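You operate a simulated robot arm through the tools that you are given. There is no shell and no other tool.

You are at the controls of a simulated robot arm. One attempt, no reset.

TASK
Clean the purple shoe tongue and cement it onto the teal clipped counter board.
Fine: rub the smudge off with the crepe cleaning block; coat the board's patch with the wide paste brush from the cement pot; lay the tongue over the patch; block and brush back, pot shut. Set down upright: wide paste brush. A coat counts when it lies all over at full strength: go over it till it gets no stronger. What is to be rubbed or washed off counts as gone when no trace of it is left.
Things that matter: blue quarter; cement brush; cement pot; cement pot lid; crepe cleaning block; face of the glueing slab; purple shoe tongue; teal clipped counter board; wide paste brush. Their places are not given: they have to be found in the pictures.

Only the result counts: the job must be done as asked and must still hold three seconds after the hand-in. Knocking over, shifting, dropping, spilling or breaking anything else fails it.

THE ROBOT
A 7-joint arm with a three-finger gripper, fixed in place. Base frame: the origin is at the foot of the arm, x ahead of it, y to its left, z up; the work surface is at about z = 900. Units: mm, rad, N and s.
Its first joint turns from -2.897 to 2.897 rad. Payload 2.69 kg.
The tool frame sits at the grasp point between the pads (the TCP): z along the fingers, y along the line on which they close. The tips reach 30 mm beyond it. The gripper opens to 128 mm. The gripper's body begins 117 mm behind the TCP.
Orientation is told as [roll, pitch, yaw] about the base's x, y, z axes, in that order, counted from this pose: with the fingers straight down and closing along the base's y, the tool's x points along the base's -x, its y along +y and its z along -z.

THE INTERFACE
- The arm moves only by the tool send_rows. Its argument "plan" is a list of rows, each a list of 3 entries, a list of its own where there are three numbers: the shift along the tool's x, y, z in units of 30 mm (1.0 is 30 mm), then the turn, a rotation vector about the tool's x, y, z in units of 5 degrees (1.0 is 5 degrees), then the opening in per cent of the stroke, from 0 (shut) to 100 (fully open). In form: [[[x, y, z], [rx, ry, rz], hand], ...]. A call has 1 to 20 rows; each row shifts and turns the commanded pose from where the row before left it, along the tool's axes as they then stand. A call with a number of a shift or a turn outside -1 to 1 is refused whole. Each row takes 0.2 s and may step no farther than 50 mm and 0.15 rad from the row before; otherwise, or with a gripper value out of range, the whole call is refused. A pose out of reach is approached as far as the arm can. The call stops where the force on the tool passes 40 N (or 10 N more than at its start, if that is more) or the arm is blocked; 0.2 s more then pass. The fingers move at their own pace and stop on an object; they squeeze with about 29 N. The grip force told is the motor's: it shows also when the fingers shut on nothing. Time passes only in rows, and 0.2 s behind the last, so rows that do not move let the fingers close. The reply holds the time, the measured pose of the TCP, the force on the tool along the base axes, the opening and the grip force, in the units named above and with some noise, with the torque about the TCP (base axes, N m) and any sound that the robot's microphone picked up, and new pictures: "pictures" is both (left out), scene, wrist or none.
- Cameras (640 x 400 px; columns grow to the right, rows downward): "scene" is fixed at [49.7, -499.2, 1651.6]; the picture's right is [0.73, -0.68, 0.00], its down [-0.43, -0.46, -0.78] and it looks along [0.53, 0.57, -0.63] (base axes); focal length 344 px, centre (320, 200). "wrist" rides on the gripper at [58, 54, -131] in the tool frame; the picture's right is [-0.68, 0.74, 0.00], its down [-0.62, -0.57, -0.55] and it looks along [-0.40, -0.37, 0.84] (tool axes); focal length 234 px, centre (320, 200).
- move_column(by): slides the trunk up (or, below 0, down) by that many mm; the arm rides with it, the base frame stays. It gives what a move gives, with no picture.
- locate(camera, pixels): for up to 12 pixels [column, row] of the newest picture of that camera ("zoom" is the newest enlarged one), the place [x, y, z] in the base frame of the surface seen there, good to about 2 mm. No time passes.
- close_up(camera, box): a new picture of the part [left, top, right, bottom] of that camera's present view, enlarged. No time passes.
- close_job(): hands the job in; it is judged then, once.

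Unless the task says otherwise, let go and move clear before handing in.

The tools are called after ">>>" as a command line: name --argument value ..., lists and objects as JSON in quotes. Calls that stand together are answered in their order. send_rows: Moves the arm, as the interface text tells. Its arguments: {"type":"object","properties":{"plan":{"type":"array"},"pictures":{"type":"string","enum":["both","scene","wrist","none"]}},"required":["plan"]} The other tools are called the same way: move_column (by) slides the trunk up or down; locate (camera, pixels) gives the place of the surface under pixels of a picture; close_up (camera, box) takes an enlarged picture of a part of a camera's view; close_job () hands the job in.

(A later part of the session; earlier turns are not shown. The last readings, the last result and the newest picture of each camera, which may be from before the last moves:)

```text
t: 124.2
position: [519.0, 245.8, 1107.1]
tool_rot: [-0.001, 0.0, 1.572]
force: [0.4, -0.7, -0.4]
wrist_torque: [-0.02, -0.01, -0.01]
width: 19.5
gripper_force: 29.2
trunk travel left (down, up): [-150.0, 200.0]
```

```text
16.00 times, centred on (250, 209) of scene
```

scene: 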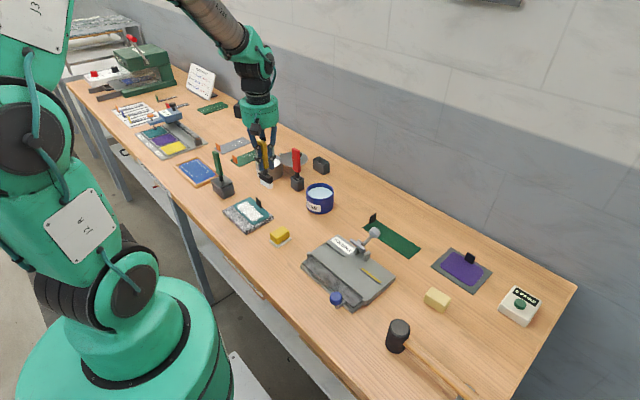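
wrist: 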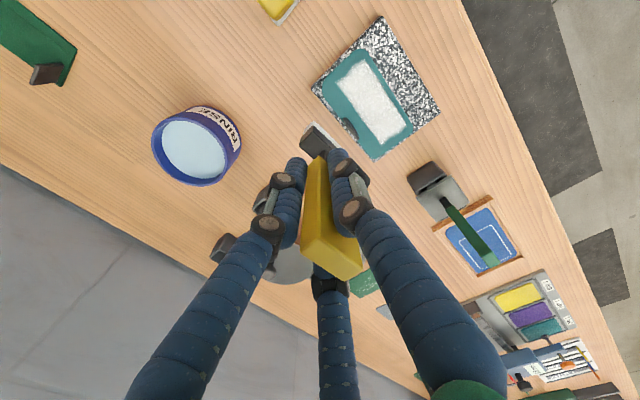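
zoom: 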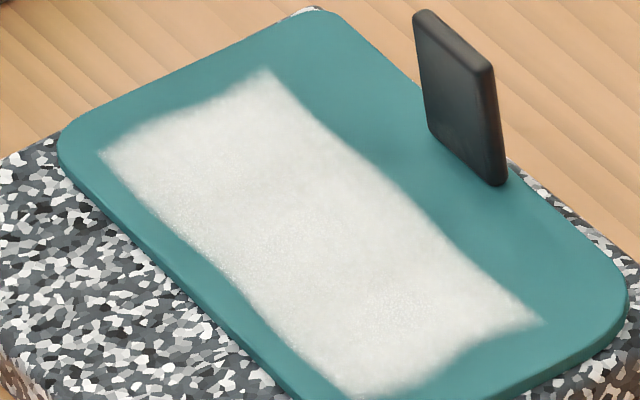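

The coat no longer changes. I'll check it from the wrist camera's angle too.

>>> close_up --camera "wrist" --box '[310, 15, 442, 160]'

>>> close_up --camera "wrist" --box '[340, 45, 410, 150]'

```text
2.76 times, centred on (376, 88) of wrist
```

zoom: 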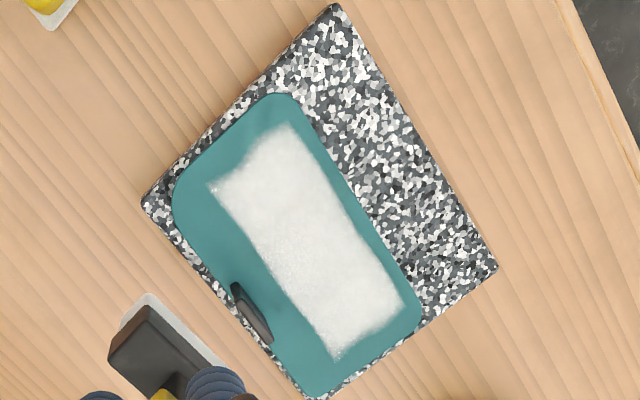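

```text
3.81 times, centred on (375, 98) of wrist
```

zoom: 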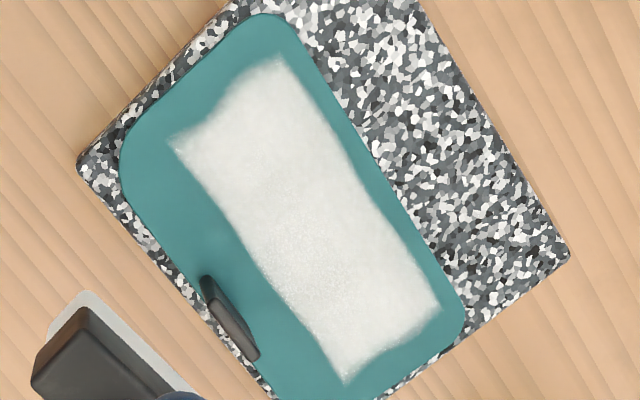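

The coat is even and saturated, so the brush can go home. I'll go high to clear the red brush, then stop above the yellow brush's holder.

>>> send_rows --plan '[[[0, 0, -0.8], [0, 0, 0], 0], [[0, 0, -0.8], [0, 0, 0], 0], [[0, 0, -0.8], [0, 0, 0], 0], [[0, 0, -0.75], [0, 0, 0], 0], [[-0.227, -0.98, 0], [0, 0, 0], 0], [[-0.227, -0.98, 0], [0, 0, 0], 0], [[-0.227, -0.98, 0], [0, 0, 0], 0], [[-0.227, -0.98, 0], [0, 0, 0], 0], [[-0.227, -0.98, 0], [0, 0, 0], 0], [[-0.227, -0.98, 0], [0, 0, 0], 0], [[-0.227, -0.98, 0], [0, 0, 0], 0], [[-0.227, -0.98, 0], [0, 0, 0], 0], [[-0.227, -0.98, 0], [0, 0, 0], 0], [[-0.227, -0.98, 0], [0, 0, 0], 0], [[0, 0, 0.9], [0, 0, 0], 0], [[0, 0, 0.9], [0, 0, 0], 0], [[0, 0, 0.9], [0, 0, 0], 0], [[0, 0, 0.9], [0, 0, 0], 0], [[0, 0, 0], [0, 0, 0], 0]]'

>>> close_up --camera "scene" --box '[300, 110, 342, 180]'

>>> locate --camera "zoom" --pixels '[[300, 180], [320, 250]]'

```text
t: 128.2
position: [815.2, 312.2, 1097.1]
tool_rot: [0.0, 0.0, 1.572]
force: [-0.7, 0.1, -0.8]
wrist_torque: [0.0, 0.04, -0.01]
width: 19.3
gripper_force: 28.3
trunk travel left (down, up): [-150.0, 200.0]
```

scene: 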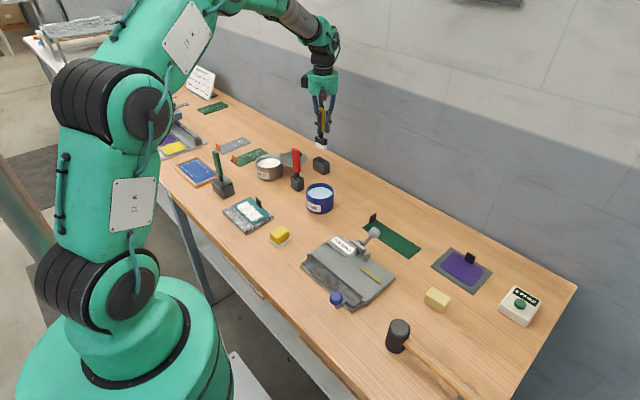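
wrist: 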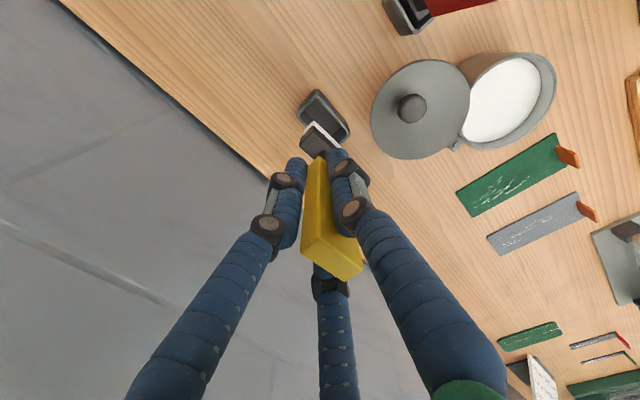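

```text
5.71 times, centred on (321, 145) of scene
```

zoom: 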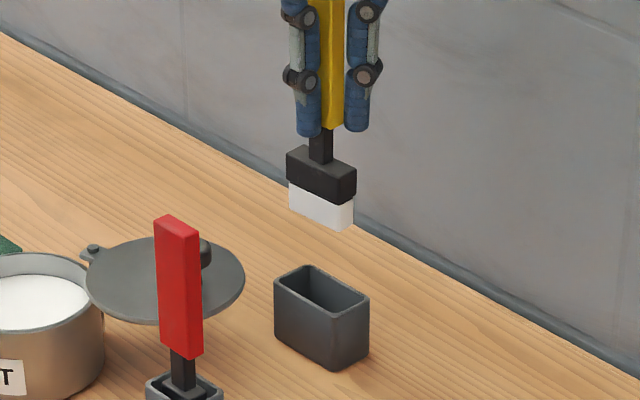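

```text
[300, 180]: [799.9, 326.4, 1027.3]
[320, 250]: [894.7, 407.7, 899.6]
```

I'll measure the bristle extents against the holder's opening before inserting.

>>> close_up --camera "scene" --box '[306, 134, 338, 178]'

>>> locate --camera "zoom" --pixels '[[245, 80], [360, 130], [365, 105], [350, 115], [250, 60], [255, 45], [360, 70], [340, 75], [230, 255], [330, 320], [390, 280], [285, 235]]'

```text
9.09 times, centred on (322, 156) of scene
```

zoom: 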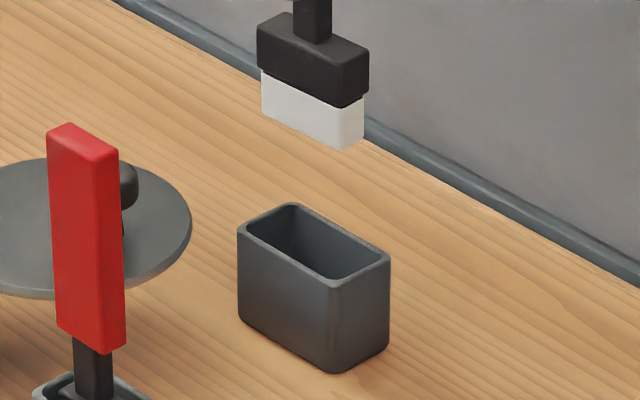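

```text
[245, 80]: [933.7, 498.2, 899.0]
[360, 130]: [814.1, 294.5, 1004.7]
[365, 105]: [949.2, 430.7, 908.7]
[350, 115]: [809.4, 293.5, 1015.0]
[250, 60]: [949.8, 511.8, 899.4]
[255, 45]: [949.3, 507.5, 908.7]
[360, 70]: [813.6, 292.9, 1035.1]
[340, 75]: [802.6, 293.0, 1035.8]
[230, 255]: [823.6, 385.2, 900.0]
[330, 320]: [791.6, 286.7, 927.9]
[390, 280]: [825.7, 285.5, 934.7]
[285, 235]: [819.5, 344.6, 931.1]
```

The bristles are centred at (808.5,314.5) over a holder centred at (808.8,315.5). I'll lower in.

>>> send_rows --plan '[[[-0.03, 0, 0.8], [0, 0, 0], 0], [[0, 0, 0.7], [0, 0, 0], 0], [[0, 0, 0.5], [0, 0, 0], 0], [[0, 0, 0.4], [0, 0, 0], 0], [[0, 0, 0.3], [0, 0, 0], 0], [[0, 0, 0.15], [0, 0, 0], 0], [[0, 0, 0], [0, 0, 0], 0]]'

>>> close_up --camera "scene" --box '[296, 120, 344, 180]'

```text
t: 129.8
position: [815.0, 313.5, 1009.4]
tool_rot: [-0.001, 0.0, 1.573]
force: [-0.8, -0.1, -0.6]
wrist_torque: [-0.01, 0.04, 0.0]
width: 19.5
gripper_force: 29.2
trunk travel left (down, up): [-150.0, 200.0]
```

scene: 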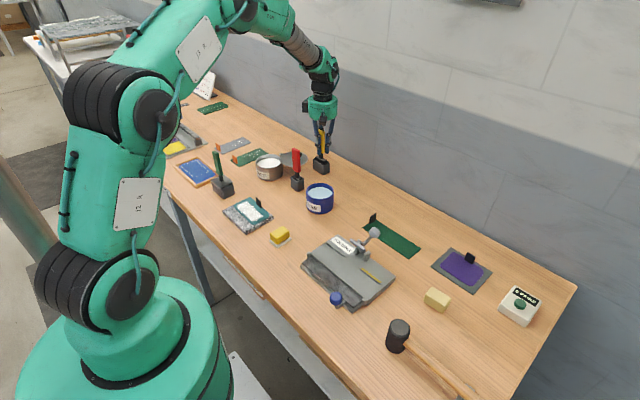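
wrist: 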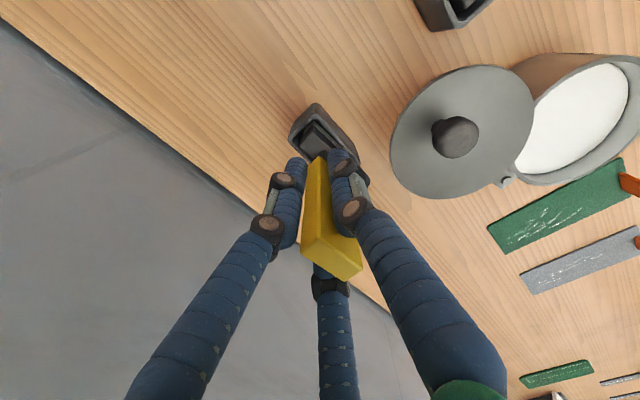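

```text
6.67 times, centred on (320, 150) of scene
```

zoom: 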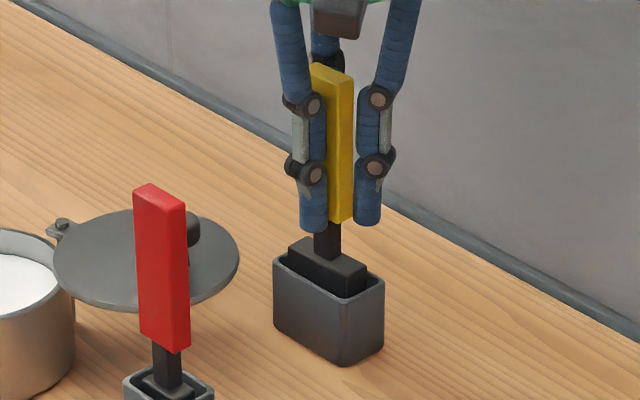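

It went in cleanly. I'll lower in small steps until it rests on the holder floor.

>>> send_rows --plan '[[[0, 0, 0.06], [0, 0, 0], 0], [[0, 0, 0.05], [0, 0, 0], 0], [[0, 0, 0], [0, 0, 0], 0]]' --pictures "none"

```text
t: 130.6
position: [813.5, 311.8, 1007.4]
tool_rot: [0.0, -0.001, 1.574]
force: [-0.2, 0.7, -1.1]
wrist_torque: [0.0, 0.03, 0.0]
width: 19.1
gripper_force: 29.2
trunk travel left (down, up): [-150.0, 200.0]
```

>>> send_rows --plan '[[[0, 0, 0.04], [0, 0, 0], 0], [[0, 0, 0.04], [0, 0, 0], 0], [[0, 0, 0], [0, 0, 0], 0]]' --pictures "none"

```text
t: 131.4
position: [814.4, 312.5, 1004.2]
tool_rot: [0.001, 0.0, 1.569]
force: [-0.3, 0.7, -0.6]
wrist_torque: [-0.01, -0.02, 0.02]
width: 19.1
gripper_force: 28.9
trunk travel left (down, up): [-150.0, 200.0]
```

>>> send_rows --plan '[[[0, 0, 0.03], [0, 0, 0], 0], [[0, 0, 0.03], [0, 0, 0], 0], [[0, 0, 0], [0, 0, 0], 0]]' --pictures "scene"

>>> close_up --camera "scene" --box '[306, 140, 338, 180]'

```text
t: 132.2
position: [814.2, 312.8, 1002.0]
tool_rot: [0.0, 0.001, 1.573]
force: [1.5, 0.2, -1.0]
wrist_torque: [0.03, 0.0, 0.01]
width: 19.2
gripper_force: 28.9
trunk travel left (down, up): [-150.0, 200.0]
```

scene: 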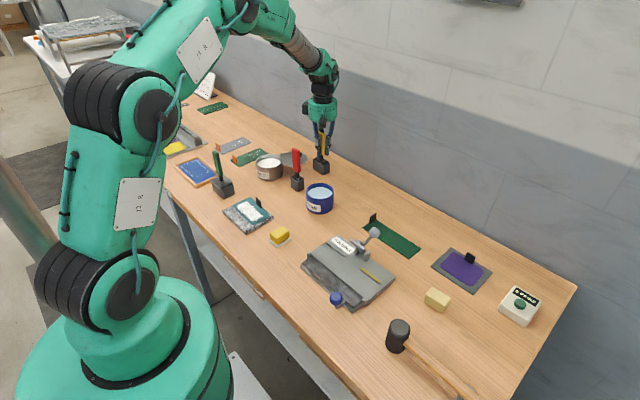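

```text
10.00 times, centred on (322, 160) of scene
```

zoom: 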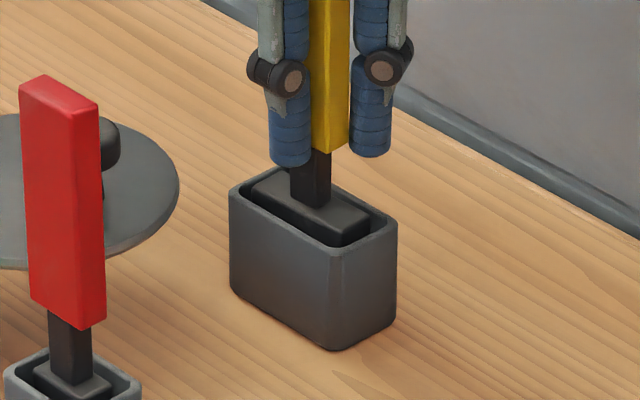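

Not touching yet. I'll compare the ferrule top with its original height of 946.

>>> locate --camera "zoom" --pixels '[[270, 195], [345, 235], [290, 195], [340, 222], [310, 218]]'

>>> send_rows --plan '[[[0, 0, 0.03], [0, 0, 0], 0], [[0, 0, 0.03], [0, 0, 0], 0], [[0, 0, 0], [0, 0, 0], 0]]' --pictures "none"

```text
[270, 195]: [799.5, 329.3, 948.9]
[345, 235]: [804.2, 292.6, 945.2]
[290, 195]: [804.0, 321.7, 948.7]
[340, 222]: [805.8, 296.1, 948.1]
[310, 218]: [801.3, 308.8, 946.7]
```

```text
t: 133.0
position: [813.3, 312.8, 1000.7]
tool_rot: [0.001, 0.001, 1.573]
force: [-0.6, -0.3, 5.0]
wrist_torque: [-0.22, 0.07, 0.01]
width: 19.2
gripper_force: 29.3
trunk travel left (down, up): [-150.0, 200.0]
```

It now rests with 5 N. I'll open gradually and rise straight up.

>>> send_rows --plan '[[[0, 0, 0], [0, 0, 0], 12], [[0, 0, 0], [0, 0, 0], 18], [[0, 0, 0], [0, 0, 0], 26], [[0, 0, 0], [0, 0, 0], 38], [[0, 0, 0], [0, 0, 0], 45], [[0, 0, -0.5], [0, 0, 0], 45], [[0, 0, -0.9], [0, 0, 0], 45], [[0, 0, -0.9], [0, 0, 0], 45], [[0, 0, -0.9], [0, 0, 0], 45], [[0, 0, -0.9], [0, 0, 0], 45], [[0, 0, -0.9], [0, 0, 0], 45], [[0, 0, 0], [0, 0, 0], 45]]'

>>> close_up --camera "scene" --box '[296, 120, 344, 180]'

>>> close_up --camera "wrist" --box '[280, 50, 540, 210]'

```text
t: 135.6
position: [814.1, 311.9, 1151.6]
tool_rot: [0.0, 0.0, 1.574]
force: [-0.4, 0.3, -0.4]
wrist_torque: [-0.01, -0.01, 0.01]
width: 57.6
gripper_force: 0.1
trunk travel left (down, up): [-150.0, 200.0]
```

scene: 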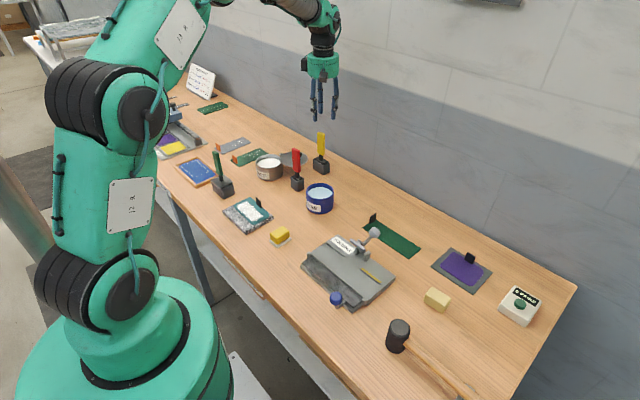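
wrist: 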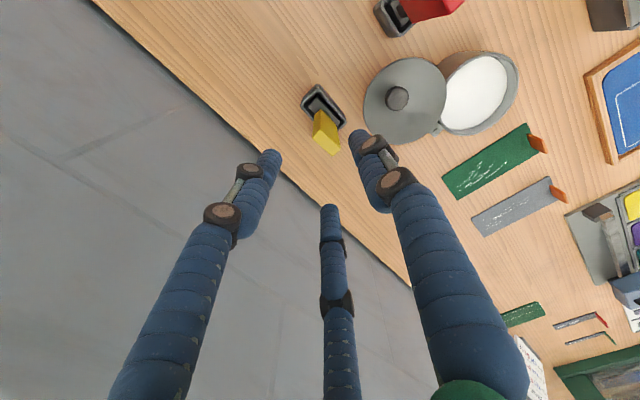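

```text
6.67 times, centred on (320, 150) of scene
```

zoom: 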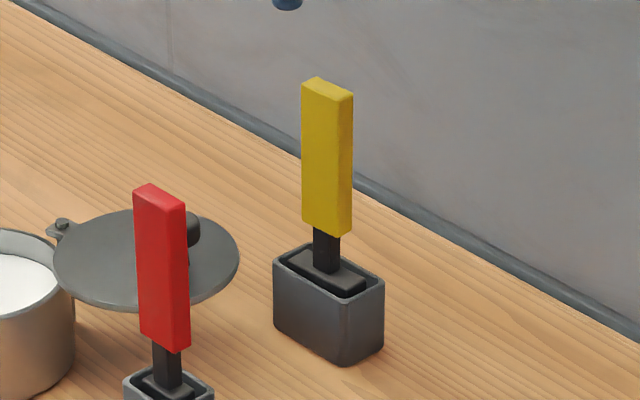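

```text
2.46 times, centred on (410, 130) of wrist
```

zoom: 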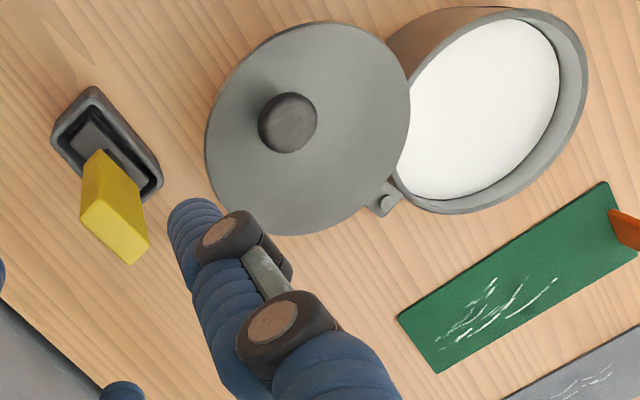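

The brush is home and upright. Next I'll swing the lid shut while I'm here, so I'll measure the lid edge, knob and pin precisely.

>>> locate --camera "zoom" --pixels '[[210, 150], [330, 27], [405, 100], [290, 228], [240, 70], [288, 112], [288, 140], [268, 125], [315, 120], [385, 200], [250, 215], [385, 45]]'

```text
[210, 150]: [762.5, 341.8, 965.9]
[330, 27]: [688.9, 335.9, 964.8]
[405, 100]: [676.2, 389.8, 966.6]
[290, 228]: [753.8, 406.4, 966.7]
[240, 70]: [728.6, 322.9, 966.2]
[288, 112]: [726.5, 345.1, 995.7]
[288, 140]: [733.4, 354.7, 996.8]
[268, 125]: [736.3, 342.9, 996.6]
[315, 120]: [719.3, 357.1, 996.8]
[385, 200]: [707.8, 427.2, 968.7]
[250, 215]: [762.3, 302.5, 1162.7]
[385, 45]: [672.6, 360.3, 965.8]
```

The lid disc is centred at (720,371), the knob at (728,350) and the pin at (706.5,429). To close, the knob must swing clockwise to about (624,427). I'll shut the fingers and lower beside the knob on its +x side, with tips just above the lid plate.

>>> send_rows --plan '[[[-0.82, 0.97, 0], [0, 0, 0], 20], [[-0.81, 0.97, 0], [0, 0, 0], 0], [[0, 0, 0], [0, 0, 0], 0], [[0, 0, 0.9], [0, 0, 0], 0], [[0, 0, 0.9], [0, 0, 0], 0], [[0, 0, 0.9], [0, 0, 0], 0], [[0, 0, 0.9], [0, 0, 0], 0], [[0, 0, 0.6], [0, 0, 0], 0], [[0, 0, 0], [0, 0, 0], 0]]'

>>> close_up --camera "wrist" --box '[220, 80, 480, 240]'

>>> close_up --camera "scene" --box '[250, 110, 340, 185]'

```text
t: 137.6
position: [756.3, 362.5, 1024.8]
tool_rot: [0.0, 0.0, 1.572]
force: [0.0, 0.1, -0.6]
wrist_torque: [-0.02, -0.01, 0.0]
width: 2.2
gripper_force: 29.2
trunk travel left (down, up): [-150.0, 200.0]
```

scene: 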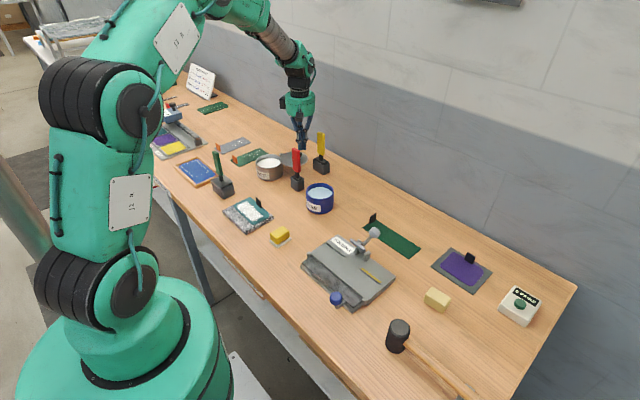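
wrist: 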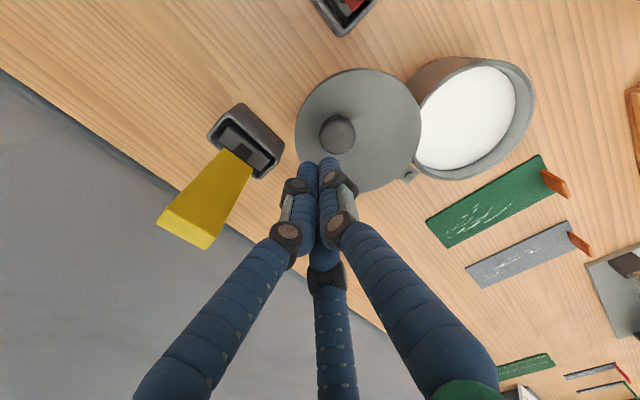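

```text
2.46 times, centred on (350, 160) of wrist
```

zoom: 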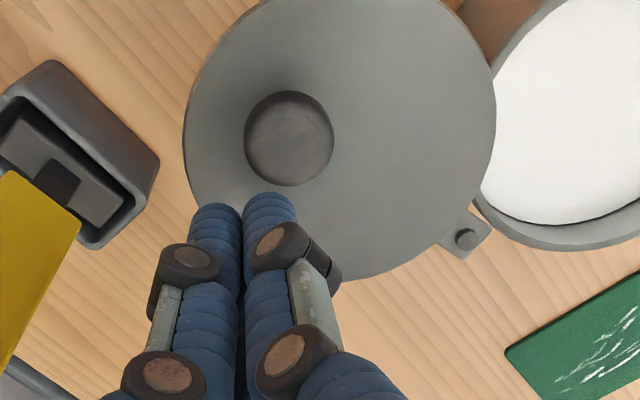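

```text
5.33 times, centred on (295, 148) of scene
```

zoom: 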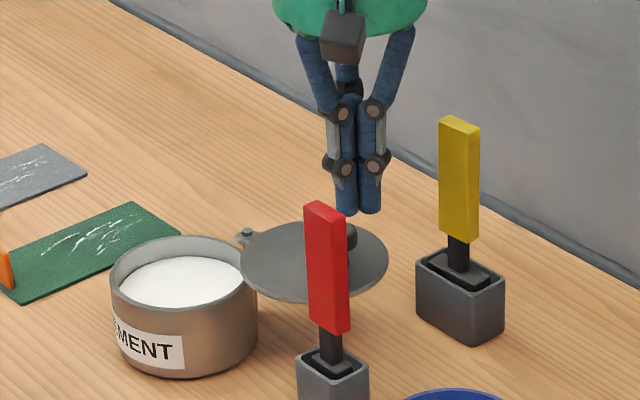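

The closed tips are just beside the knob. I'll drop 20 mm and push the knob along its arc, checking partway.

>>> send_rows --plan '[[[0, 0, 0.35], [0, 0, 0], 0], [[0, 0, 0.34], [0, 0, 0], 0], [[0.16, 0.24, 0], [0, 0, 0], 0], [[0.13, 0.253, 0], [0, 0, 0], 0], [[0.107, 0.267, 0], [0, 0, 0], 0], [[0.077, 0.277, 0], [0, 0, 0], 0], [[0, 0, 0], [0, 0, 0], 0]]'

>>> close_up --camera "scene" --box '[250, 110, 340, 185]'

```text
t: 139.2
position: [723.6, 348.0, 1004.6]
tool_rot: [0.0, 0.0, 1.573]
force: [0.8, 0.3, -0.3]
wrist_torque: [-0.01, 0.01, 0.01]
width: 2.3
gripper_force: 29.1
trunk travel left (down, up): [-150.0, 200.0]
```

scene: 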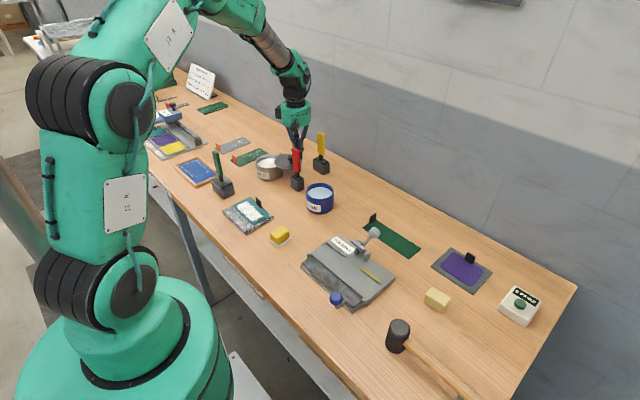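
wrist: 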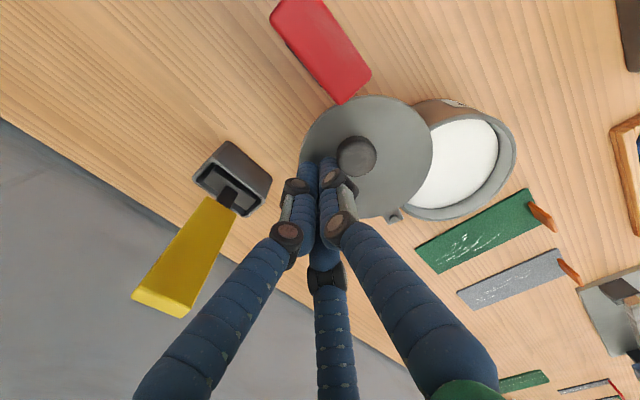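

```text
5.33 times, centred on (295, 148) of scene
```

zoom: 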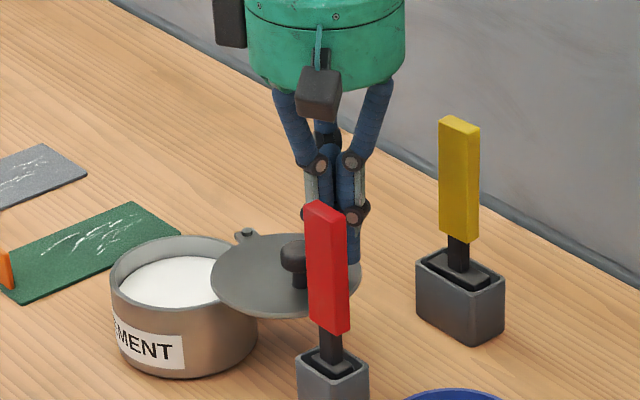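

The lid is swinging nicely with almost no force. I'll continue along the arc.

>>> send_rows --plan '[[[0.047, 0.28, 0], [0, 0, 0], 0], [[0.017, 0.287, 0], [0, 0, 0], 0], [[-0.013, 0.287, 0], [0, 0, 0], 0], [[-0.04, 0.283, 0], [0, 0, 0], 0], [[-0.073, 0.277, 0], [0, 0, 0], 0], [[-0.1, 0.267, 0], [0, 0, 0], 0], [[-0.127, 0.257, 0], [0, 0, 0], 0], [[-0.153, 0.24, 0], [0, 0, 0], 0], [[0, 0, 0], [0, 0, 0], 0]]'

>>> close_up --camera "scene" --box '[240, 110, 330, 185]'

>>> close_up --camera "wrist" --box '[240, 60, 480, 240]'

```text
t: 141.2
position: [659.2, 360.3, 1003.1]
tool_rot: [0.0, 0.002, 1.573]
force: [-0.4, 0.0, -0.6]
wrist_torque: [0.02, -0.02, -0.01]
width: 2.3
gripper_force: 29.2
trunk travel left (down, up): [-150.0, 200.0]
```

scene: 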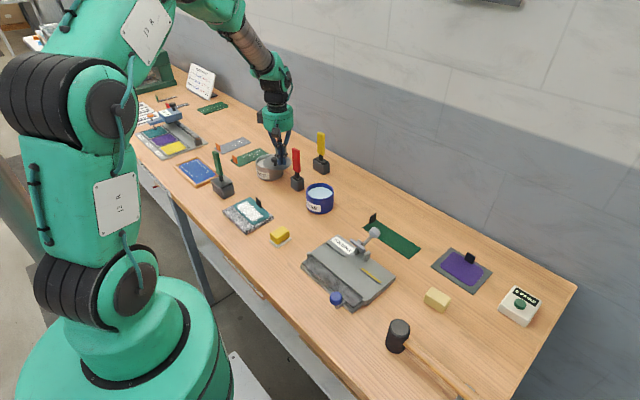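
wrist: 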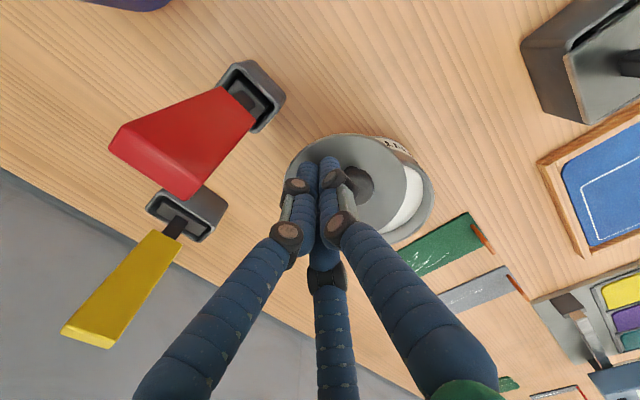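

```text
5.33 times, centred on (285, 148) of scene
```

zoom: 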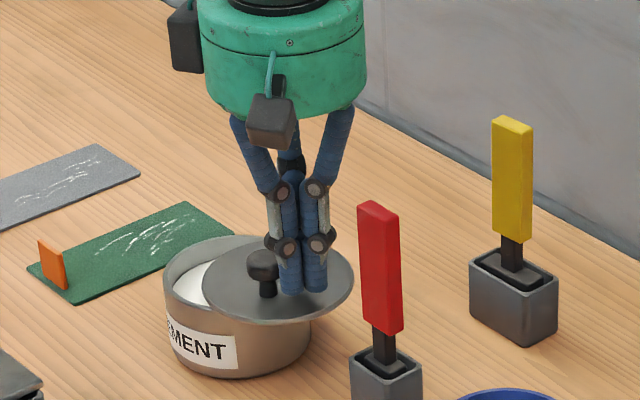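

```text
2.22 times, centred on (360, 150) of wrist
```

zoom: 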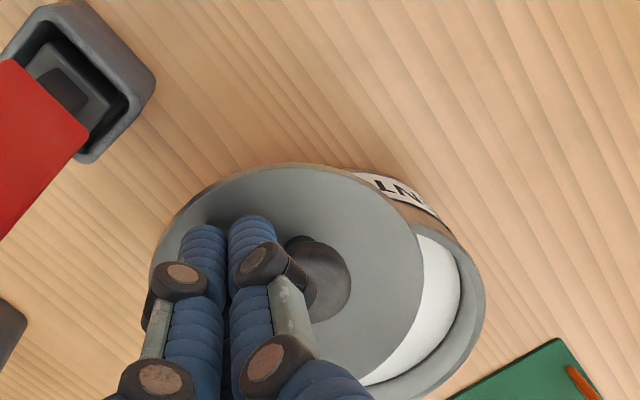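

Two-thirds shut. I'll push the rest of the arc, slowing at the end.

>>> send_rows --plan '[[[-0.18, 0.223, 0], [0, 0, 0], 0], [[-0.2, 0.207, 0], [0, 0, 0], 0], [[-0.22, 0.18, 0], [0, 0, 0], 0], [[-0.24, 0.16, 0], [0, 0, 0], 0], [[0, 0, 0], [0, 0, 0], 0]]'

>>> close_up --camera "scene" --box '[230, 110, 320, 185]'

>>> close_up --camera "wrist" --box '[240, 60, 480, 240]'

```text
t: 142.4
position: [635.3, 385.3, 1003.2]
tool_rot: [-0.001, -0.001, 1.571]
force: [-0.1, 0.3, 0.0]
wrist_torque: [-0.03, 0.01, 0.0]
width: 2.3
gripper_force: 28.6
trunk travel left (down, up): [-150.0, 200.0]
```

scene: 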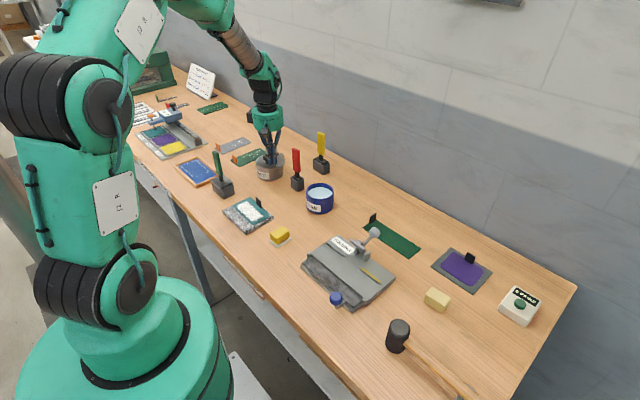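
wrist: 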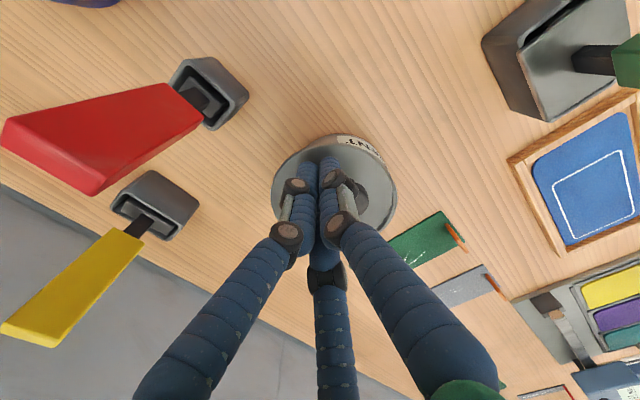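

```text
5.33 times, centred on (275, 148) of scene
```

zoom: 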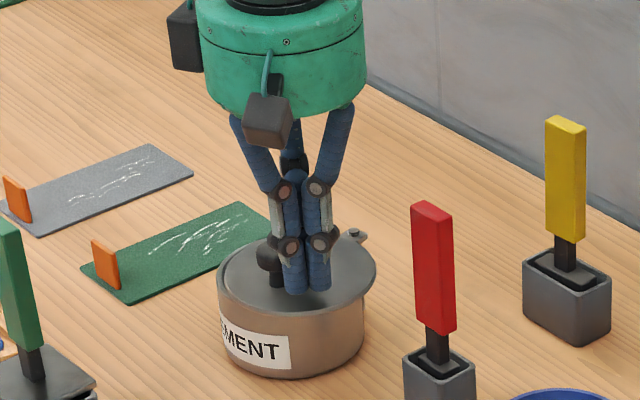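

```text
2.22 times, centred on (360, 150) of wrist
```

zoom: 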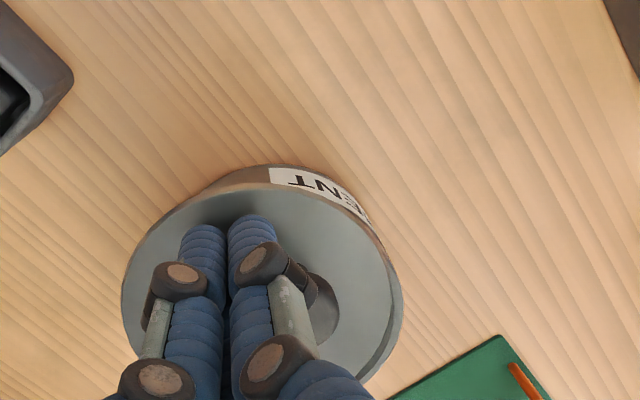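

Nearly closed, with a thin offset remaining on one side. One more small push.

>>> send_rows --plan '[[[-0.13, 0.07, 0], [0, 0, 0], 0], [[-0.1, 0.05, 0], [0, 0, 0], 0], [[0, 0, 0], [0, 0, 0], 0]]'

>>> close_up --camera "scene" --box '[240, 135, 300, 185]'

>>> close_up --camera "wrist" --box '[240, 60, 480, 240]'

```text
t: 143.2
position: [631.2, 393.6, 1003.7]
tool_rot: [0.0, 0.0, 1.572]
force: [0.5, 0.1, -0.5]
wrist_torque: [0.0, 0.02, 0.02]
width: 2.1
gripper_force: 29.5
trunk travel left (down, up): [-150.0, 200.0]
```

scene: 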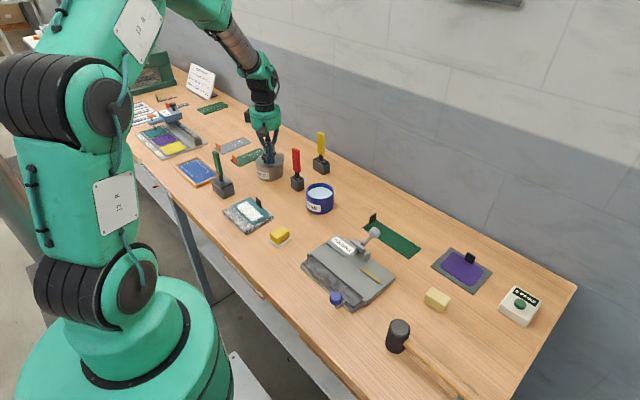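
wrist: 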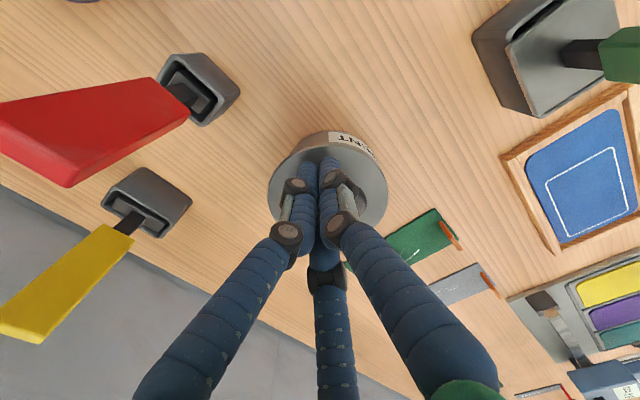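

```text
8.00 times, centred on (270, 160) of scene
```

zoom: 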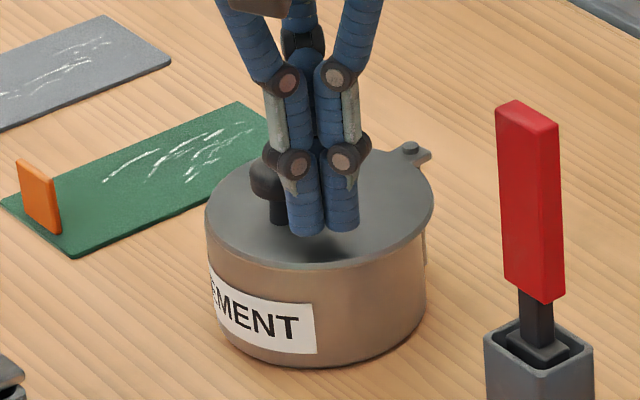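

```text
2.22 times, centred on (360, 150) of wrist
```

zoom: 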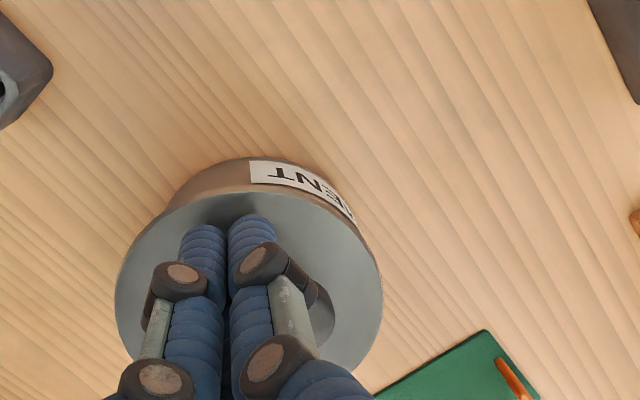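

The lid now covers the pot. I'll back off the knob slightly, rise, and check its centring from above.

>>> send_rows --plan '[[[0.2, -0.1, 0], [0, 0, 0], 0], [[0, 0, -0.8], [0, 0, 0], 0], [[0, 0, -0.9], [0, 0, 0], 0], [[0, 0, -0.9], [0, 0, 0], 0], [[0, 0, -0.9], [0, 0, 0], 0], [[0, 0, -0.9], [0, 0, 0], 0], [[0, 0, 0], [0, 0, 0], 0]]'

>>> close_up --camera "wrist" --box '[240, 40, 440, 190]'

>>> close_up --camera "scene" --box '[240, 140, 300, 185]'

>>> locate --camera "zoom" --pixels '[[212, 200], [430, 200], [320, 250], [320, 140], [275, 175], [412, 138], [225, 230], [400, 235]]'

```text
t: 144.8
position: [633.7, 386.5, 1136.2]
tool_rot: [0.0, 0.0, 1.572]
force: [-0.9, 0.4, 0.1]
wrist_torque: [0.01, -0.04, 0.0]
width: 2.2
gripper_force: 29.4
trunk travel left (down, up): [-150.0, 200.0]
```

scene: 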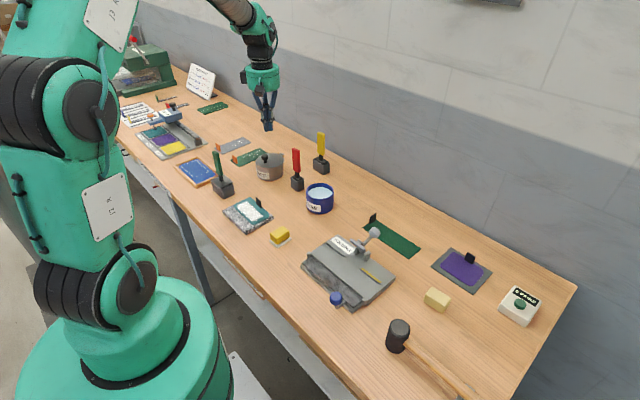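
wrist: 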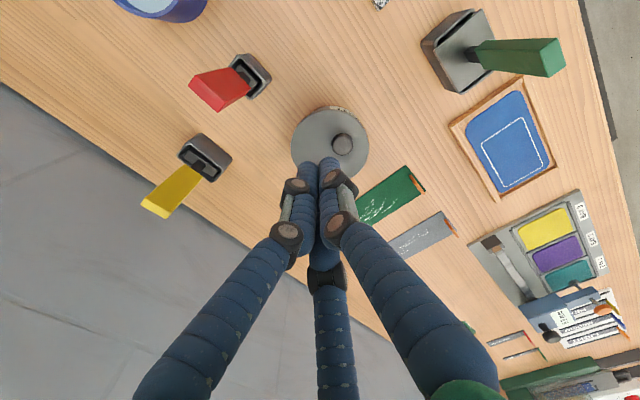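

```text
2.67 times, centred on (340, 115) of wrist
```

zoom: 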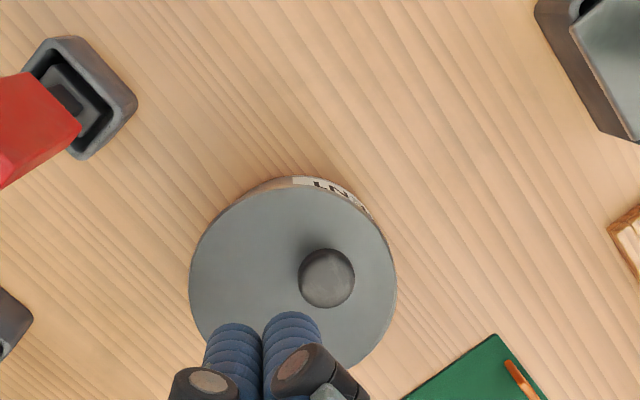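

```text
8.89 times, centred on (270, 162) of scene
```

zoom: 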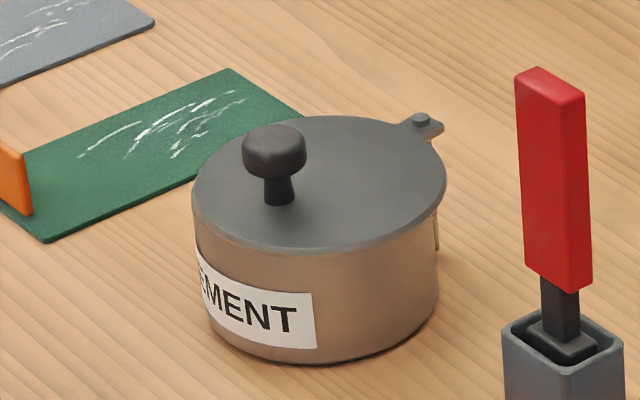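

```text
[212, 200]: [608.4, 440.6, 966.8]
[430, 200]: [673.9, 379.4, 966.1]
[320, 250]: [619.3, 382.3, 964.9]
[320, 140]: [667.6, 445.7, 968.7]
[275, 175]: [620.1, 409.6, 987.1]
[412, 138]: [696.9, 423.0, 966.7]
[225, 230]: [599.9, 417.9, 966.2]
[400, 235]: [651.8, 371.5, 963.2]
```

The lid looks close to centred; I'll verify numerically by locating points on the pot wall and the lid rim.

>>> locate --camera "zoom" --pixels '[[320, 300], [215, 270], [425, 270], [260, 320], [380, 300], [345, 330], [435, 225], [200, 235], [320, 246], [255, 236], [440, 190], [198, 185]]'

>>> locate --camera "wrist" --pixels '[[292, 145], [330, 109], [366, 140], [357, 170], [302, 120], [354, 116], [342, 144]]'

```text
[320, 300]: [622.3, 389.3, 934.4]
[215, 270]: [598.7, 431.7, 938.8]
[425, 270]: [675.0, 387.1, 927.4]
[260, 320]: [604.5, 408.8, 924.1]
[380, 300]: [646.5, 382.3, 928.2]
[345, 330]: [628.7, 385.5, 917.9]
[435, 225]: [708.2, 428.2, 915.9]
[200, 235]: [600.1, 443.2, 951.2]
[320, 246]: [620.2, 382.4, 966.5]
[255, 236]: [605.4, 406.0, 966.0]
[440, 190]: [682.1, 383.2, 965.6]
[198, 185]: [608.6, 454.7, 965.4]
```

```text
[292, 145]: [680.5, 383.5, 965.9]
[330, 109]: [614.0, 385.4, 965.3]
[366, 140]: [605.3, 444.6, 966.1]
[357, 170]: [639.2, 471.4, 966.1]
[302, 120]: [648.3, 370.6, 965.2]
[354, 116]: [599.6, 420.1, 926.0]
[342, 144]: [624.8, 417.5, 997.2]
```

The lid centre is (650,422) versus the pot's (648.5,430.5), so it needs about 8° more. I'll go down beside the knob again and push it the last bit.

>>> send_rows --plan '[[[0, 0, 0.9], [0, 0, 0], 0], [[0, 0, 0.9], [0, 0, 0], 0], [[0, 0, 0.9], [0, 0, 0], 0], [[0, 0, 0.9], [0, 0, 0], 0], [[0, 0, 0.8], [0, 0, 0], 0], [[-0.23, 0.07, 0], [0, 0, 0], 0], [[-0.22, 0.07, 0], [0, 0, 0], 0], [[-0.1, 0.03, 0], [0, 0, 0], 0], [[-0.09, 0.02, 0], [0, 0, 0], 0], [[0, 0, 0], [0, 0, 0], 0]]'

>>> locate --camera "scene" --pixels '[[249, 163], [255, 171], [270, 174], [285, 171], [293, 163]]'

>>> close_up --camera "scene" --box '[240, 140, 300, 185]'

```text
t: 147.0
position: [630.1, 404.9, 1003.2]
tool_rot: [0.001, 0.001, 1.571]
force: [10.8, -30.9, 2.1]
wrist_torque: [-0.53, -0.11, -0.21]
width: 2.3
gripper_force: 29.5
trunk travel left (down, up): [-150.0, 200.0]
```

scene: 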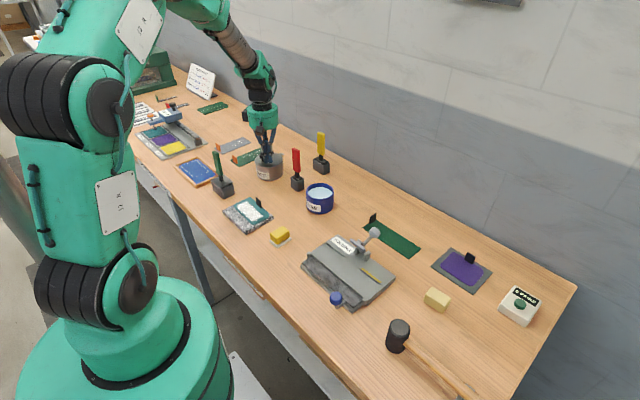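
wrist: 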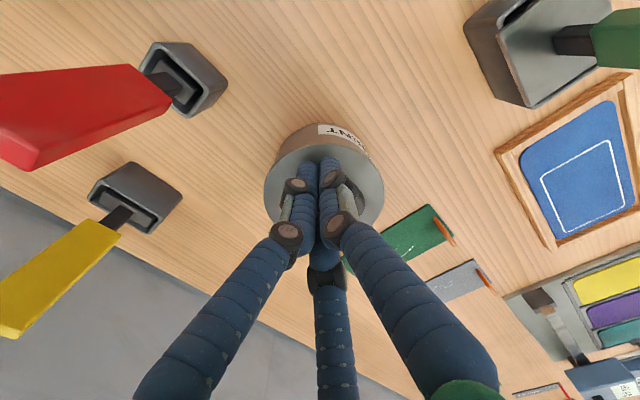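

```text
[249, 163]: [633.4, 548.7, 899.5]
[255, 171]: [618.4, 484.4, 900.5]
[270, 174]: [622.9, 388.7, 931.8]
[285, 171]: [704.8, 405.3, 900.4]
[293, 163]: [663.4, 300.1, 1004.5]
```

```text
8.89 times, centred on (270, 162) of scene
```

zoom: 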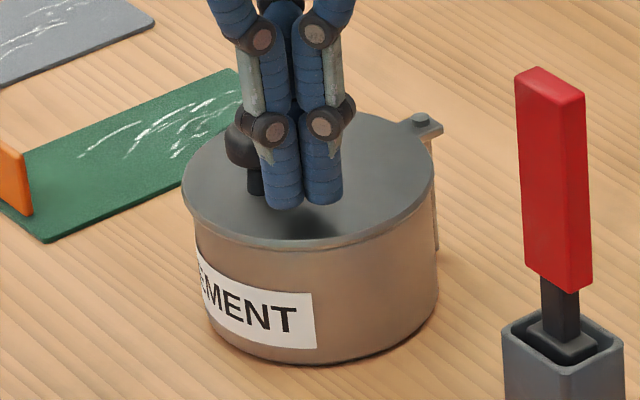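

The lid hit its stop (31 N) and the pot did not move. I'll back off, rise, and verify the lid's centre.

>>> send_rows --plan '[[[0.1, -0.03, 0], [0, 0, 0], 0], [[0.2, -0.06, 0], [0, 0, 0], 0], [[0, 0, -0.8], [0, 0, 0], 0], [[0, 0, -0.9], [0, 0, 0], 0], [[0, 0, -0.9], [0, 0, 0], 0], [[0, 0, -0.9], [0, 0, 0], 0], [[0, 0, -0.9], [0, 0, 0], 0], [[0, 0, 0], [0, 0, 0], 0]]'

>>> close_up --camera "scene" --box '[240, 140, 300, 185]'

>>> locate --camera "zoom" --pixels '[[320, 243], [255, 236], [432, 190], [188, 185], [200, 210], [420, 215], [370, 238], [320, 300], [380, 300], [260, 320]]'

```text
t: 148.8
position: [631.6, 396.3, 1135.9]
tool_rot: [-0.001, 0.0, 1.571]
force: [0.1, -0.2, 0.0]
wrist_torque: [0.03, 0.0, 0.0]
width: 2.1
gripper_force: 29.1
trunk travel left (down, up): [-150.0, 200.0]
```

scene: 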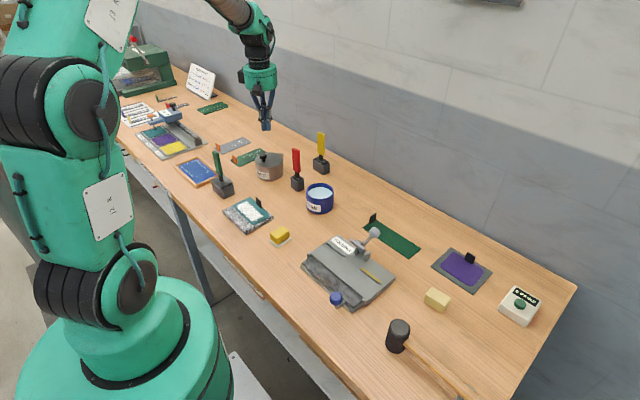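
wrist: 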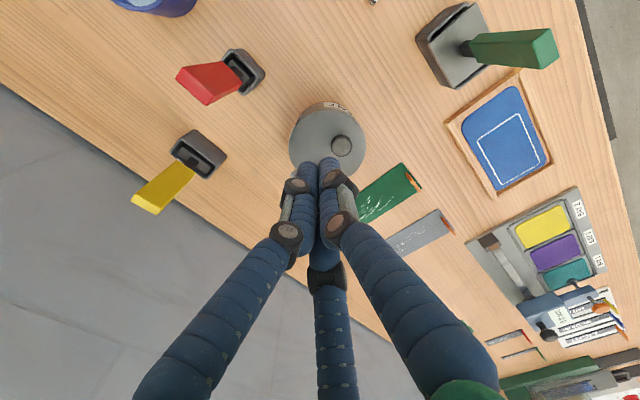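

```text
8.89 times, centred on (270, 162) of scene
```

zoom: 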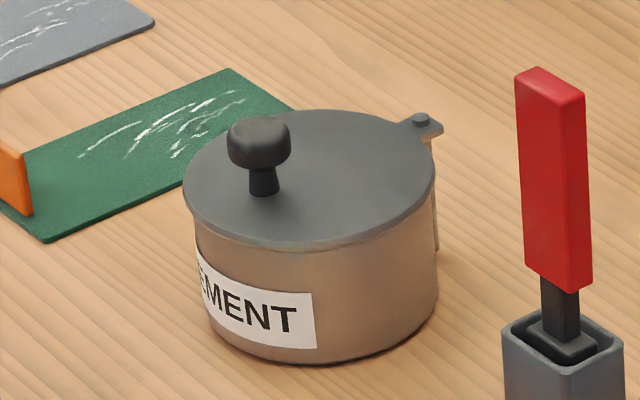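

```text
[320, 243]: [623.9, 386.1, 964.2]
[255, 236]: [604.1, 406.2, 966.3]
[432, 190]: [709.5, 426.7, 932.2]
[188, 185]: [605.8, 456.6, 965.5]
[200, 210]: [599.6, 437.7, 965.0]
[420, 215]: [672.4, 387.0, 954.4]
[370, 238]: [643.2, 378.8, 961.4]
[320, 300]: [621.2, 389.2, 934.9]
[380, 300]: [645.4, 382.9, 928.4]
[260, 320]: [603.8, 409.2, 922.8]
```

The lid now sits centred on the pot at its stop, so the pot is shut. Next is the tongue. The board's clip at x≈489 means the tongue must go on turned 180°, with its tab on the -x side. I'll fly over to the tongue.

>>> send_rows --plan '[[[0.979, -0.223, 0], [0, 0, 0], 30], [[0.979, -0.223, 0], [0, 0, 0], 30], [[0.979, -0.223, 0], [0, 0, 0], 30], [[0.979, -0.223, 0], [0, 0, 0], 30], [[0.979, -0.223, 0], [0, 0, 0], 30], [[0.979, -0.223, 0], [0, 0, 0], 30], [[0.979, -0.223, 0], [0, 0, 0], 30], [[0.979, -0.223, 0], [0, 0, 0], 30], [[0.979, -0.223, 0], [0, 0, 0], 30], [[0.979, -0.223, 0], [0, 0, 0], 30], [[0.979, -0.223, 0], [0, 0, 0], 30], [[0.979, -0.223, 0], [0, 0, 0], 30], [[0.979, -0.223, 0], [0, 0, 0], 30], [[0.979, -0.223, 0], [0, 0, 0], 30], [[0.979, -0.223, 0], [0, 0, 0], 30], [[0.979, -0.223, 0], [0, 0, 0], 30], [[0.979, -0.223, 0], [0, 0, 0], 30], [[0.979, -0.223, 0], [0, 0, 0], 30], [[0.979, -0.223, 0], [0, 0, 0], 30], [[0.979, -0.223, 0], [0, 0, 0], 30]]' --pictures "none"

>>> send_rows --plan '[[[0.979, -0.223, 0], [0, 0, 0], 30], [[0.979, -0.223, 0], [0, 0, 0], 30], [[0.979, -0.223, 0], [0, 0, 0], 30], [[0.979, -0.223, 0], [0, 0, 0], 30], [[0, 0, 0], [0, 0, 1], 30], [[0, 0, 0], [0, 0, 1], 30], [[0, 0, 0], [0, 0, 1], 30], [[0, 0, 0], [0, 0, 1], 30], [[0, 0, 0], [0, 0, 1], 30], [[0, 0, 0], [0, 0, 1], 30], [[0, 0, 0], [0, 0, 1], 30], [[0, 0, 0], [0, 0, 1], 30], [[0, 0, 0], [0, 0, 1], 30], [[0, 0, 0], [0, 0, 1], 30], [[0, 0, 0], [0, 0, 1], 30], [[0, 0, 0], [0, 0, 1], 30], [[0, 0, 0], [0, 0, 0], 30]]' --pictures "none"

>>> send_rows --plan '[[[0, 0, 0], [0, 0, 1], 30], [[0, 0, 0], [0, 0, 1], 30], [[0, 0, 0], [0, 0, 1], 30], [[0, 0, 0], [0, 0, 1], 30], [[0, 0, 0], [0, 0, 1], 30], [[0, 0, 0], [0, 0, 1], 30], [[0, 0, 0], [0, 0, 1], 30], [[0, 0, 0], [0, 0, 1], 30], [[0, 0, 0], [0, 0, 1], 30], [[0, 0, 0], [0, 0, 1], 30], [[0, 0, 0], [0, 0, 1], 30], [[0, 0, 0], [0, 0, 1], 30], [[0, 0, 0], [0, 0, 0], 30]]'

```text
t: 153.0
position: [765.1, -192.2, 1135.7]
tool_rot: [0.0, 0.0, 1.573]
force: [0.4, 0.5, -0.3]
wrist_torque: [-0.04, 0.0, 0.01]
width: 38.3
gripper_force: 0.0
trunk travel left (down, up): [-150.0, 200.0]
```

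```text
t: 156.6
position: [792.5, -308.5, 1137.1]
tool_rot: [-0.001, 0.001, 0.525]
force: [-0.1, -0.7, 0.1]
wrist_torque: [0.02, 0.0, -0.03]
width: 38.5
gripper_force: 0.2
trunk travel left (down, up): [-150.0, 200.0]
```

```text
t: 159.4
position: [793.2, -308.0, 1135.9]
tool_rot: [-0.002, 0.0, -0.524]
force: [-0.3, 0.5, -0.2]
wrist_torque: [-0.04, 0.0, -0.02]
width: 38.6
gripper_force: 0.0
trunk travel left (down, up): [-150.0, 200.0]
```

scene: 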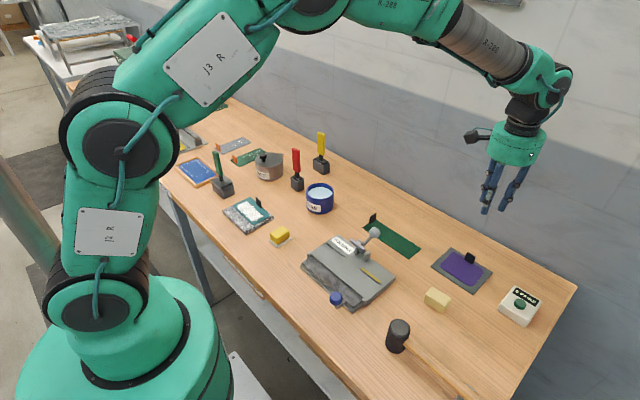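
wrist: 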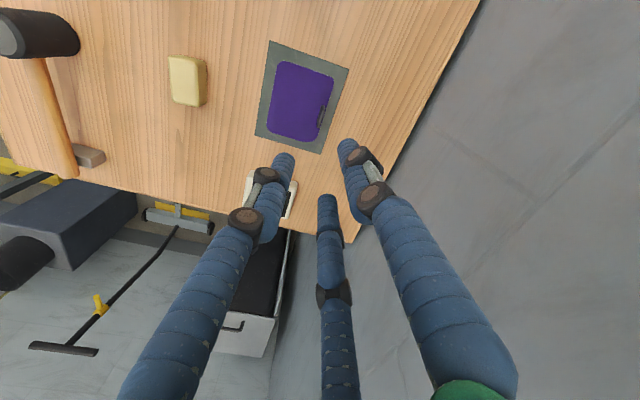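

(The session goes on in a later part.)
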